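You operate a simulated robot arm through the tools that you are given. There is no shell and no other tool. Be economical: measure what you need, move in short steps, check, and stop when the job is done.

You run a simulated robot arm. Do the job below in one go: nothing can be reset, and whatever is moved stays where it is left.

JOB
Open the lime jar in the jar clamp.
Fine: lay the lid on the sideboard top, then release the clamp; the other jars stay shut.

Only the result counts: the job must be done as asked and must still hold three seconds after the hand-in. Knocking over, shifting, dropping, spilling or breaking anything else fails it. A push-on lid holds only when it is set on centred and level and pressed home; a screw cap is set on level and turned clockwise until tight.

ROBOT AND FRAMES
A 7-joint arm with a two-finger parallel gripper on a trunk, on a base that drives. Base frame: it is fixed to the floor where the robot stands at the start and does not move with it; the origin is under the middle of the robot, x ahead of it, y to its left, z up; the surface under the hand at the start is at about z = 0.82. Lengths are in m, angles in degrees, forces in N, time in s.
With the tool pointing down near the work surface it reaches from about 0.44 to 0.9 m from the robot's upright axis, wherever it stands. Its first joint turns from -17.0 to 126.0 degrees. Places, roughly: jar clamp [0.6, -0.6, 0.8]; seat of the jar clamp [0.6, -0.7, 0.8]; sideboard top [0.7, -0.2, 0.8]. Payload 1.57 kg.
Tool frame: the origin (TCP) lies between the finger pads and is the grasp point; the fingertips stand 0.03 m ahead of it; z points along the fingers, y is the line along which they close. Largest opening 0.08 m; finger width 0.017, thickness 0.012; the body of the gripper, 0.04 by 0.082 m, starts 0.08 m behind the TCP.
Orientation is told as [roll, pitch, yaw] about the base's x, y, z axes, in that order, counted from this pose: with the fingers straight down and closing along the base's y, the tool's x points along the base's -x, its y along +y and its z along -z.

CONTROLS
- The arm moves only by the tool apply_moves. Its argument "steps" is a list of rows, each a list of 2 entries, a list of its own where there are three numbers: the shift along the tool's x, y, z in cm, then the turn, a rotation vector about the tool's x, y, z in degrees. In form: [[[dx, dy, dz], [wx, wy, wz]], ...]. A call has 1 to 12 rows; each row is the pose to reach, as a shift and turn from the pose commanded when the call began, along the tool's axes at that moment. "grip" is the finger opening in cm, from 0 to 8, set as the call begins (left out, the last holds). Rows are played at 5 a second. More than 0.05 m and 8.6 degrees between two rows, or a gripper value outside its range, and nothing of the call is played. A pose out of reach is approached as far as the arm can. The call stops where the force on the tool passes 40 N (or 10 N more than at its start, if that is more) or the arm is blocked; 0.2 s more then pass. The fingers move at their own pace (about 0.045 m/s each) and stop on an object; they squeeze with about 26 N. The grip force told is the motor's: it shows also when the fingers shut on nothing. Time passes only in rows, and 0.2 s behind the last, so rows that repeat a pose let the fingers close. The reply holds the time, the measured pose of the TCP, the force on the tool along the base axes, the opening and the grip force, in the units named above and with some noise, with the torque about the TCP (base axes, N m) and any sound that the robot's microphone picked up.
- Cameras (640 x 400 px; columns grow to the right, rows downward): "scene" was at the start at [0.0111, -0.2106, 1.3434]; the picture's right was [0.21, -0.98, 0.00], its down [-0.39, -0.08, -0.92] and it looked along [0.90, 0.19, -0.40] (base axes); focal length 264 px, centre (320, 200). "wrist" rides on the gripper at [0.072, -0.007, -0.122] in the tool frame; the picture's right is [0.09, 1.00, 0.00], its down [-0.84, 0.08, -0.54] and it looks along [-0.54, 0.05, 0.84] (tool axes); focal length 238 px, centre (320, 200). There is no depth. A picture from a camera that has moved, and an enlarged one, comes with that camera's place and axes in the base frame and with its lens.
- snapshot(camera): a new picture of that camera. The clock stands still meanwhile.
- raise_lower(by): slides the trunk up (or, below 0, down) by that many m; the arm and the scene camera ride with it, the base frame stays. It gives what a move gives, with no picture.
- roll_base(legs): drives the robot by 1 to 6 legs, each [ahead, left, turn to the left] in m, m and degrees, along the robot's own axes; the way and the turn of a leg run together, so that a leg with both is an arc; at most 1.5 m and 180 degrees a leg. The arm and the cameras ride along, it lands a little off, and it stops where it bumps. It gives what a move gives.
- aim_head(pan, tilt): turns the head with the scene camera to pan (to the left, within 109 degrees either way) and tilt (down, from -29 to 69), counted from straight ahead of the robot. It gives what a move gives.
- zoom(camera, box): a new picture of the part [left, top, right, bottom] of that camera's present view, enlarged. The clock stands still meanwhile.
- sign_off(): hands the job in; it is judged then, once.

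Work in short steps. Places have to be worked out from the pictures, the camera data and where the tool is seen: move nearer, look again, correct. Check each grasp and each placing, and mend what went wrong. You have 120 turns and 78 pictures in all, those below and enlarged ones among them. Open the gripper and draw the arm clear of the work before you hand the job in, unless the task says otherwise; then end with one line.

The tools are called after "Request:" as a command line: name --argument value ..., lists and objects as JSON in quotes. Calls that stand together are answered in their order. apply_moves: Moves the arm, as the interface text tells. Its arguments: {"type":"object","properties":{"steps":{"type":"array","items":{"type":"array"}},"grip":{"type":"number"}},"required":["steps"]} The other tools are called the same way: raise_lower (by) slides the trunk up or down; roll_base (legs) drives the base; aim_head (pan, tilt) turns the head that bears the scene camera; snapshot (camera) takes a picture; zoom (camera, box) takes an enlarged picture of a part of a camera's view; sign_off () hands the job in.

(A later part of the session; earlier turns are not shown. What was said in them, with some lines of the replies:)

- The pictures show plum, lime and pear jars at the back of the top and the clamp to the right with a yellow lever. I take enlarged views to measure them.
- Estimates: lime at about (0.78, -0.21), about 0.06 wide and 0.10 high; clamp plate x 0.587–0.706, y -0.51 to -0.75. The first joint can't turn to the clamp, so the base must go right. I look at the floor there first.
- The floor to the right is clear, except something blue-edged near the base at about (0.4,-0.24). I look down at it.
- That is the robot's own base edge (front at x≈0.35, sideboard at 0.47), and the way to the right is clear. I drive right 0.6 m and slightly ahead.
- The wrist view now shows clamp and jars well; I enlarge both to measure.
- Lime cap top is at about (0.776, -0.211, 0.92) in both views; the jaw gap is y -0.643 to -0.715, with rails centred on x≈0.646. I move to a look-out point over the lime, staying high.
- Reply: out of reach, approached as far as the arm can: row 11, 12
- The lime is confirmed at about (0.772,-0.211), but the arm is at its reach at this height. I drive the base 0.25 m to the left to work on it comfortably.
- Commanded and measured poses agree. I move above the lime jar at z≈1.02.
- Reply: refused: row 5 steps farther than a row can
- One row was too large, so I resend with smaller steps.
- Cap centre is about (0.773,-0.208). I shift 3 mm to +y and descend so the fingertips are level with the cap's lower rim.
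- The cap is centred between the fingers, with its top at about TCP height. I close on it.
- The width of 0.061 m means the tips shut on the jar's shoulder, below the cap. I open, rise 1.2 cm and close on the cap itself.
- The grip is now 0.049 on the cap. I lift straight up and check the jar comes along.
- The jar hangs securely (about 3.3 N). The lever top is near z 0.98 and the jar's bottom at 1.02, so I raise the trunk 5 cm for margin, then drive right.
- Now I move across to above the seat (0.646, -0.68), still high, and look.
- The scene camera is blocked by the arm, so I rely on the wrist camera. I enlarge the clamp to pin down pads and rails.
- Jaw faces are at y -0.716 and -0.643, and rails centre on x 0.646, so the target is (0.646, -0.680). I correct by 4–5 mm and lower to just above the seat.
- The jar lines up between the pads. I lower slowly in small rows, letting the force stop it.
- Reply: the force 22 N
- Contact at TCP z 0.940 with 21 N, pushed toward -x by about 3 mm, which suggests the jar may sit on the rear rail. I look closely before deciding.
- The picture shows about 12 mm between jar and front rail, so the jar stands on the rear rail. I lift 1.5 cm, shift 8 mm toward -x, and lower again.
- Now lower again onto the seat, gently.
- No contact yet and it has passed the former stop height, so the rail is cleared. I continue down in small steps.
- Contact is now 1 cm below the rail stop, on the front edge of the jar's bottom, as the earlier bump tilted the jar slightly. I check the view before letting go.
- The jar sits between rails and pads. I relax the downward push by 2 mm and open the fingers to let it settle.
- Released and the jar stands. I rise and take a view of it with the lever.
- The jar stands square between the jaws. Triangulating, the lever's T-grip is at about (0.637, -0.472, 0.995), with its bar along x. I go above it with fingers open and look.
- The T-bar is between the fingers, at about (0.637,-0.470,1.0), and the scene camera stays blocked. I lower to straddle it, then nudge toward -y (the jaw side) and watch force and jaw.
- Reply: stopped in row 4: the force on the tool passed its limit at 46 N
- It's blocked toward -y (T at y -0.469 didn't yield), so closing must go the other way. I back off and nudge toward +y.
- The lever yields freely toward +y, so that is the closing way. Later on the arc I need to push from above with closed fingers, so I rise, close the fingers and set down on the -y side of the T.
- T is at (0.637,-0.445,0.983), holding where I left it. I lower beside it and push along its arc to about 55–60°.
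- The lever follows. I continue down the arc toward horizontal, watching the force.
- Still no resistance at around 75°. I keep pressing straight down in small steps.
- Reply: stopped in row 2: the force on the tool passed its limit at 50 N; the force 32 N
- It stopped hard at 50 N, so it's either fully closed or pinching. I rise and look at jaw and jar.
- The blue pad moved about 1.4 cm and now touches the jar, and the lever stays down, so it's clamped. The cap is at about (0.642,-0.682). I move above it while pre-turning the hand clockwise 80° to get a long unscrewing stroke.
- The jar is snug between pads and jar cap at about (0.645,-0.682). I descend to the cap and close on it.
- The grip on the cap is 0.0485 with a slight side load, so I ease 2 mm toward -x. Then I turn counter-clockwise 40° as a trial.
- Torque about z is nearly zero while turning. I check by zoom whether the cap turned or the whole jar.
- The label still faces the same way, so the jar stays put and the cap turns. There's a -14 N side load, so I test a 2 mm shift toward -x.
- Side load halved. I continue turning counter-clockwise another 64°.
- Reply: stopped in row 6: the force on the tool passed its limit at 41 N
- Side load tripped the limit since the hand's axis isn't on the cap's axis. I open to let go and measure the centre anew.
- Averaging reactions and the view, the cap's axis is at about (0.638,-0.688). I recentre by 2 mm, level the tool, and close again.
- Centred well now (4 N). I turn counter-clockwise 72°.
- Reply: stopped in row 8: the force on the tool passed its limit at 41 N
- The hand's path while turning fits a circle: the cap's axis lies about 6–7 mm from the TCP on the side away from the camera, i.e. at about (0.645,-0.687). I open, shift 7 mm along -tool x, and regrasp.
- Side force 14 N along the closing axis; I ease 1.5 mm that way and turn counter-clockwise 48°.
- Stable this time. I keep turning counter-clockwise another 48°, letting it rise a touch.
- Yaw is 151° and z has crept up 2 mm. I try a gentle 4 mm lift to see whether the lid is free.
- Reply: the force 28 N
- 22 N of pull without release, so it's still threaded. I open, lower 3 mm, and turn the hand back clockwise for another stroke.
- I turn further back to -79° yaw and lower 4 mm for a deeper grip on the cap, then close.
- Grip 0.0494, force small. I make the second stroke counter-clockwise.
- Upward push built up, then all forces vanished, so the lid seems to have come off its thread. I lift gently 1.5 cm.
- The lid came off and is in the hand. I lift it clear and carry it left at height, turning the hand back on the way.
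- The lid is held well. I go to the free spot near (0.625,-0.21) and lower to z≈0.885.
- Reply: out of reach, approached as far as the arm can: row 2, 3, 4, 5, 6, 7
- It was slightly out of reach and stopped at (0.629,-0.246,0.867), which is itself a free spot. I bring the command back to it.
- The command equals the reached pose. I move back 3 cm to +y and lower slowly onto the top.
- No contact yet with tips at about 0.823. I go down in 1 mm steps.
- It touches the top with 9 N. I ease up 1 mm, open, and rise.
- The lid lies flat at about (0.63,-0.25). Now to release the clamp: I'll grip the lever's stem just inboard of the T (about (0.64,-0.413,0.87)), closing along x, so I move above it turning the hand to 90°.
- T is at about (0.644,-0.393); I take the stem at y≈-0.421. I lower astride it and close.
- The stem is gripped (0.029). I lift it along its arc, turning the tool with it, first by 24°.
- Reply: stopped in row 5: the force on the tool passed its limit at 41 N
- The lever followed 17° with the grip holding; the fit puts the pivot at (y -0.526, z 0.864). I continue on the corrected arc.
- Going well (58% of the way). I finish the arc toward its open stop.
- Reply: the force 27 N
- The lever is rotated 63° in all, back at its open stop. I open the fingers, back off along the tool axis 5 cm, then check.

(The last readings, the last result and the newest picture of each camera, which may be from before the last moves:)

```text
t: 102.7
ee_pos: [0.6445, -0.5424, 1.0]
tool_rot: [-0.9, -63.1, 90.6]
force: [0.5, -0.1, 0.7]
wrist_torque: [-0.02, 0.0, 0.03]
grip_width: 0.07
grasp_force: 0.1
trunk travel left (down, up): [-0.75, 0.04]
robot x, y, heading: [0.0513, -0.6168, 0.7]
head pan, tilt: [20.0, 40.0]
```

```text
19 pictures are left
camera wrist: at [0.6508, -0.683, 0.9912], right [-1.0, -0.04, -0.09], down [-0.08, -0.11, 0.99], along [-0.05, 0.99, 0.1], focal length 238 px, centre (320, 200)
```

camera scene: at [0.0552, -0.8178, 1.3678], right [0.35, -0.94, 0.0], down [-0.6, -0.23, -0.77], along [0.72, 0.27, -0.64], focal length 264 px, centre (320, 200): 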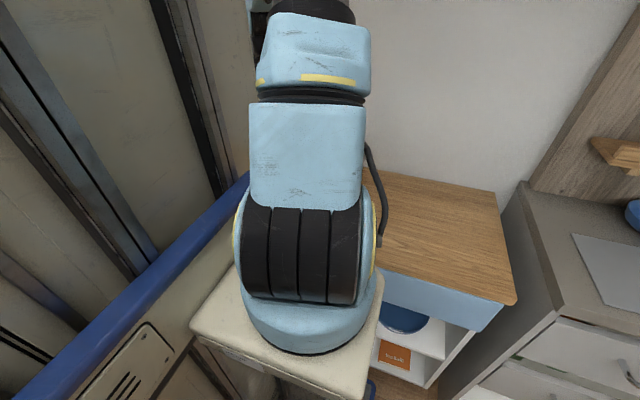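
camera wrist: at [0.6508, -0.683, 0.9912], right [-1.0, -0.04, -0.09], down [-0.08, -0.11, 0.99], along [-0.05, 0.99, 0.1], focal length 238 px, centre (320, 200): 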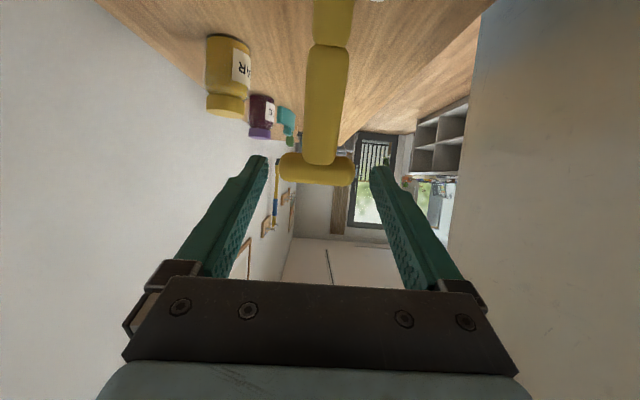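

The fingers are clear of the T. I rise 12 cm and level the tool.

Request:
apply_moves --steps '[[[-3.5, 0, -1.8], [0, 0, 0]], [[-7, 0, -3.6], [0, 8, 0]], [[-10.7, 0, -5.4], [0, 16, 0]], [[-10.7, 0, -5.4], [0, 24, 0]], [[-10.7, 0, -5.4], [0, 32, 0]], [[-10.7, 0, -5.4], [0, 40, 0]], [[-10.7, 0, -5.4], [0, 48, 0]], [[-10.7, 0, -5.4], [0, 56, 0]], [[-10.7, 0, -5.4], [0, 63, 0]], [[-10.7, 0, -5.4], [0, 63, 0]]]'

Request:
snapshot --camera "wrist"

```text
t: 104.9
ee_pos: [0.6417, -0.5436, 1.1192]
tool_rot: [-0.4, -0.1, 89.8]
force: [0.1, 0.1, -1.0]
wrist_torque: [0.03, 0.01, 0.0]
grip_width: 0.07
grasp_force: 0.0
trunk travel left (down, up): [-0.75, 0.04]
robot x, y, heading: [0.051, -0.6171, 0.6]
head pan, tilt: [20.0, 40.0]
```

```text
18 pictures are left
camera wrist: at [0.6485, -0.6154, 1.242], right [-1.0, -0.09, -0.01], down [-0.08, 0.84, 0.54], along [-0.04, 0.54, -0.84], focal length 238 px, centre (320, 200)
```

wrist: 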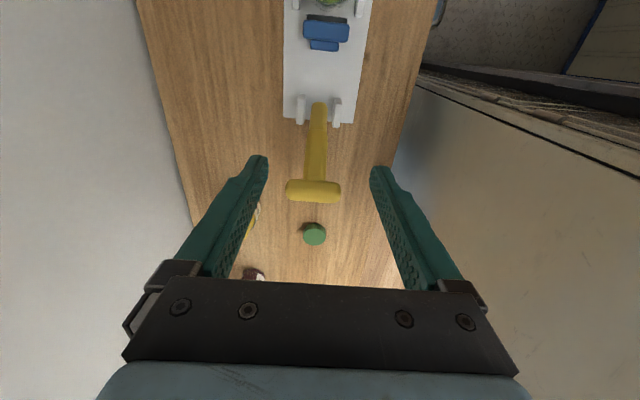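

I turn the hand back and retract it toward the robot for an overall check of jar, jaw and lever.

Request:
apply_moves --steps '[[[0, 1, -1], [0, 0, 8]], [[0, 2, -2], [0, 0, 16]], [[0, 3, -3], [0, 0, 24]], [[0, 4, -4], [0, 0, 32]], [[0, 5, -5], [0, 0, 40]], [[0, 6, -6], [0, 0, 48]], [[0, 7, -7], [0, 0, 56]], [[0, 8, -8], [0, 0, 64]], [[0, 9, -9], [0, 0, 72]], [[0, 10, -10], [0, 0, 80]], [[0, 11, -10], [0, 0, 88]]]'

Request:
snapshot --camera "wrist"

Request:
zoom --camera "wrist" --box '[200, 80, 456, 240]'

```text
t: 107.3
ee_pos: [0.5324, -0.5436, 1.2171]
tool_rot: [0.2, -0.4, 1.7]
force: [0.8, 1.0, -0.4]
wrist_torque: [0.02, 0.02, 0.02]
grip_width: 0.07
grasp_force: 0.0
trunk travel left (down, up): [-0.75, 0.04]
robot x, y, heading: [0.0544, -0.6121, 0.7]
head pan, tilt: [20.0, 40.0]
```

```text
17 pictures are left
camera wrist: at [0.4606, -0.5523, 1.3401], right [-0.12, 0.99, 0.0], down [0.83, 0.1, 0.55], along [0.54, 0.07, -0.84], focal length 238 px, centre (320, 200)
```

wrist: 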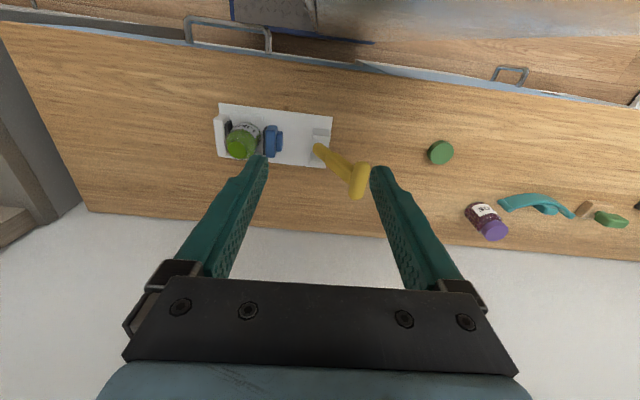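

```text
2.50 times, centred on (328, 160) of wrist
camera zoom: at [0.4606, -0.5523, 1.3401], right [-0.12, 0.99, 0.0], down [0.83, 0.1, 0.55], along [0.54, 0.07, -0.84], focal length 596 px, centre (300, 300)
```

zoom: 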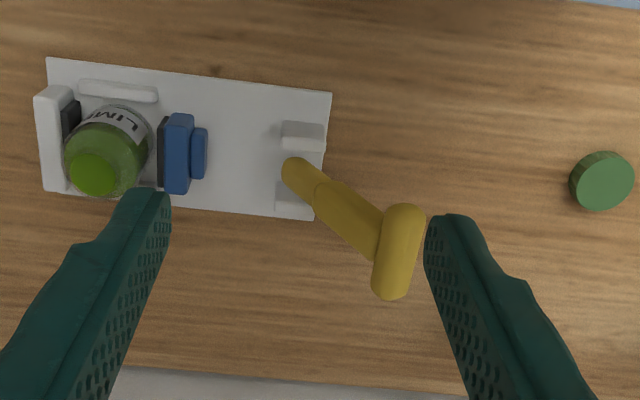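

The jar is open with the lid flat on the top, and the jaw is backed off. The lever may be a few degrees short of its original stop (T y -0.460 vs -0.469), so I'll nudge it home with closed fingers from the +y side.

Request:
apply_moves --steps '[[[-1, 3, 0], [0, 0, 0]], [[-2, 6, 0], [0, 0, 0]], [[-3.5, 9, 0], [0, 0, 0]], [[-5, 12, 1], [0, 0, 0]], [[-7.5, 14.5, 3], [0, 0, 0]], [[-10, 14.7, 6], [0, 0, 0]], [[-11, 14.7, 10], [0, 0, 0]], [[-11, 14.7, 14], [0, 0, 0]], [[-11, 14.7, 18], [0, 0, 0]], [[-11, 14.7, 21.5], [0, 0, 0]], [[-11, 14.7, 21.5], [0, 0, 0]]]' --grip 0

Request:
snapshot --camera "wrist"

```text
t: 109.7
ee_pos: [0.6381, -0.3922, 1.0045]
tool_rot: [0.2, -0.4, 1.9]
force: [0.4, -0.6, -0.1]
wrist_torque: [-0.02, 0.02, 0.04]
grip_width: 0.0
grasp_force: 21.0
trunk travel left (down, up): [-0.75, 0.04]
robot x, y, heading: [0.0513, -0.6183, 0.4]
head pan, tilt: [20.0, 40.0]
```

```text
15 pictures are left
camera wrist: at [0.5667, -0.401, 1.1274], right [-0.12, 0.99, 0.0], down [0.83, 0.1, 0.55], along [0.54, 0.07, -0.84], focal length 238 px, centre (320, 200)
```

wrist: 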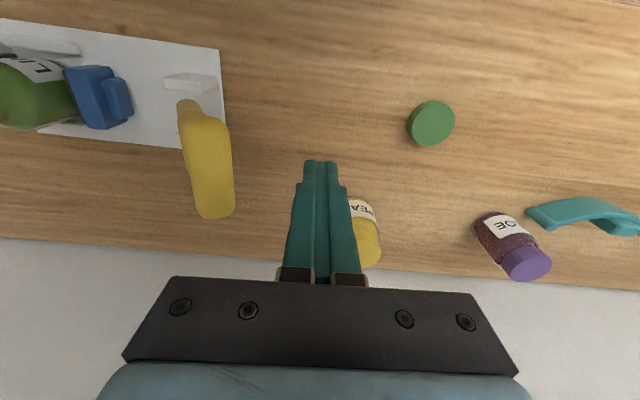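

Now a gentle push toward -y until it meets the stop.

Request:
apply_moves --steps '[[[0, -2, 0], [0, 0, 0]], [[0, -3.2, 0], [0, 0, 0]], [[0, -3.8, 0], [0, 0, 0]], [[0, -4.3, 0], [0, 0, 0]], [[0, -4.7, 0], [0, 0, 0]], [[0, -5.0, 0], [0, 0, 0]], [[0, -5.2, 0], [0, 0, 0]]]'

```text
t: 111.3
ee_pos: [0.641, -0.4429, 1.0032]
tool_rot: [0.1, -0.4, 1.9]
force: [-0.1, 3.0, 2.1]
wrist_torque: [-0.04, 0.01, -0.01]
grip_width: 0.0002
grasp_force: 20.8
trunk travel left (down, up): [-0.75, 0.04]
robot x, y, heading: [0.0556, -0.6175, 0.8]
head pan, tilt: [20.0, 40.0]
```

It meets light resistance right at the expected stop. I press 3 mm more to confirm.

Request:
apply_moves --steps '[[[0, -0.15, 0], [0, 0, 0]], [[0, -0.3, 0], [0, 0, 0]]]'

```text
t: 111.9
ee_pos: [0.6405, -0.4444, 1.0042]
tool_rot: [0.3, -0.5, 1.9]
force: [2.3, 14.2, 0.7]
wrist_torque: [0.15, -0.02, -0.05]
grip_width: 0.0002
grasp_force: 20.4
trunk travel left (down, up): [-0.75, 0.04]
robot x, y, heading: [0.0497, -0.619, 0.9]
head pan, tilt: [20.0, 40.0]
```

At the stop. I back off, rise and retract, then take a final look.

Request:
apply_moves --steps '[[[0, 2, 0], [0, 0, 0]], [[0, 3.5, -2], [0, 0, 0]], [[0, 3.5, -6], [0, 0, 0]], [[0, 3.5, -10], [0, 0, 0]], [[1, 3.5, -14], [0, 0, 0]], [[3, 2, -17.5], [0, 0, 0]], [[6, 0, -20], [0, 0, 0]], [[9, -3, -21], [0, 0, 0]], [[11, -7, -21], [0, 0, 0]], [[11, -10, -21], [0, 0, 0]]]' --grip 8

Request:
snapshot --camera "wrist"

Request:
zoom --camera "wrist" --box '[200, 80, 456, 240]'

```text
t: 114.1
ee_pos: [0.5313, -0.5542, 1.2114]
tool_rot: [0.3, -0.3, 1.9]
force: [-0.1, 0.5, 0.2]
wrist_torque: [0.02, 0.03, -0.02]
grip_width: 0.08
grasp_force: 0.0
trunk travel left (down, up): [-0.75, 0.04]
robot x, y, heading: [0.0526, -0.6161, 0.6]
head pan, tilt: [20.0, 40.0]
```

```text
14 pictures are left
camera wrist: at [0.4597, -0.5628, 1.3346], right [-0.13, 0.99, 0.0], down [0.83, 0.1, 0.55], along [0.54, 0.07, -0.84], focal length 238 px, centre (320, 200)
```

wrist: 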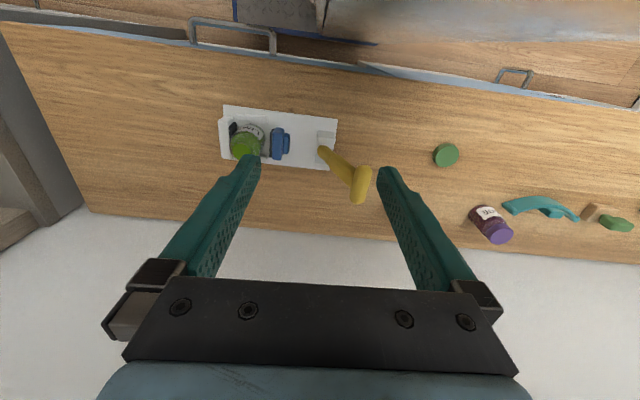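

```text
2.50 times, centred on (328, 160) of wrist
camera zoom: at [0.4597, -0.5628, 1.3346], right [-0.13, 0.99, 0.0], down [0.83, 0.1, 0.55], along [0.54, 0.07, -0.84], focal length 596 px, centre (300, 300)
```

zoom: 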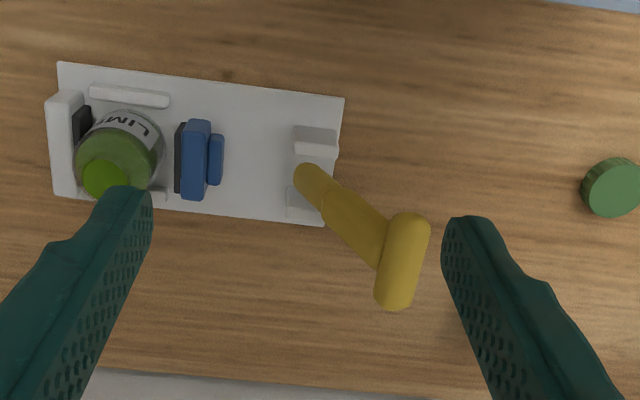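

The lime jar is open and standing in its seat, the jaw is fully backed off, the lid lies on the top, and the other jars are untouched. The arm is clear, so I hand in.

Request:
sign_off

```text
The job is handed in.
```

The lime jar is open and standing in the released clamp, its lid is lying flat on the sideboard top, and the other jars are still shut and where they were.
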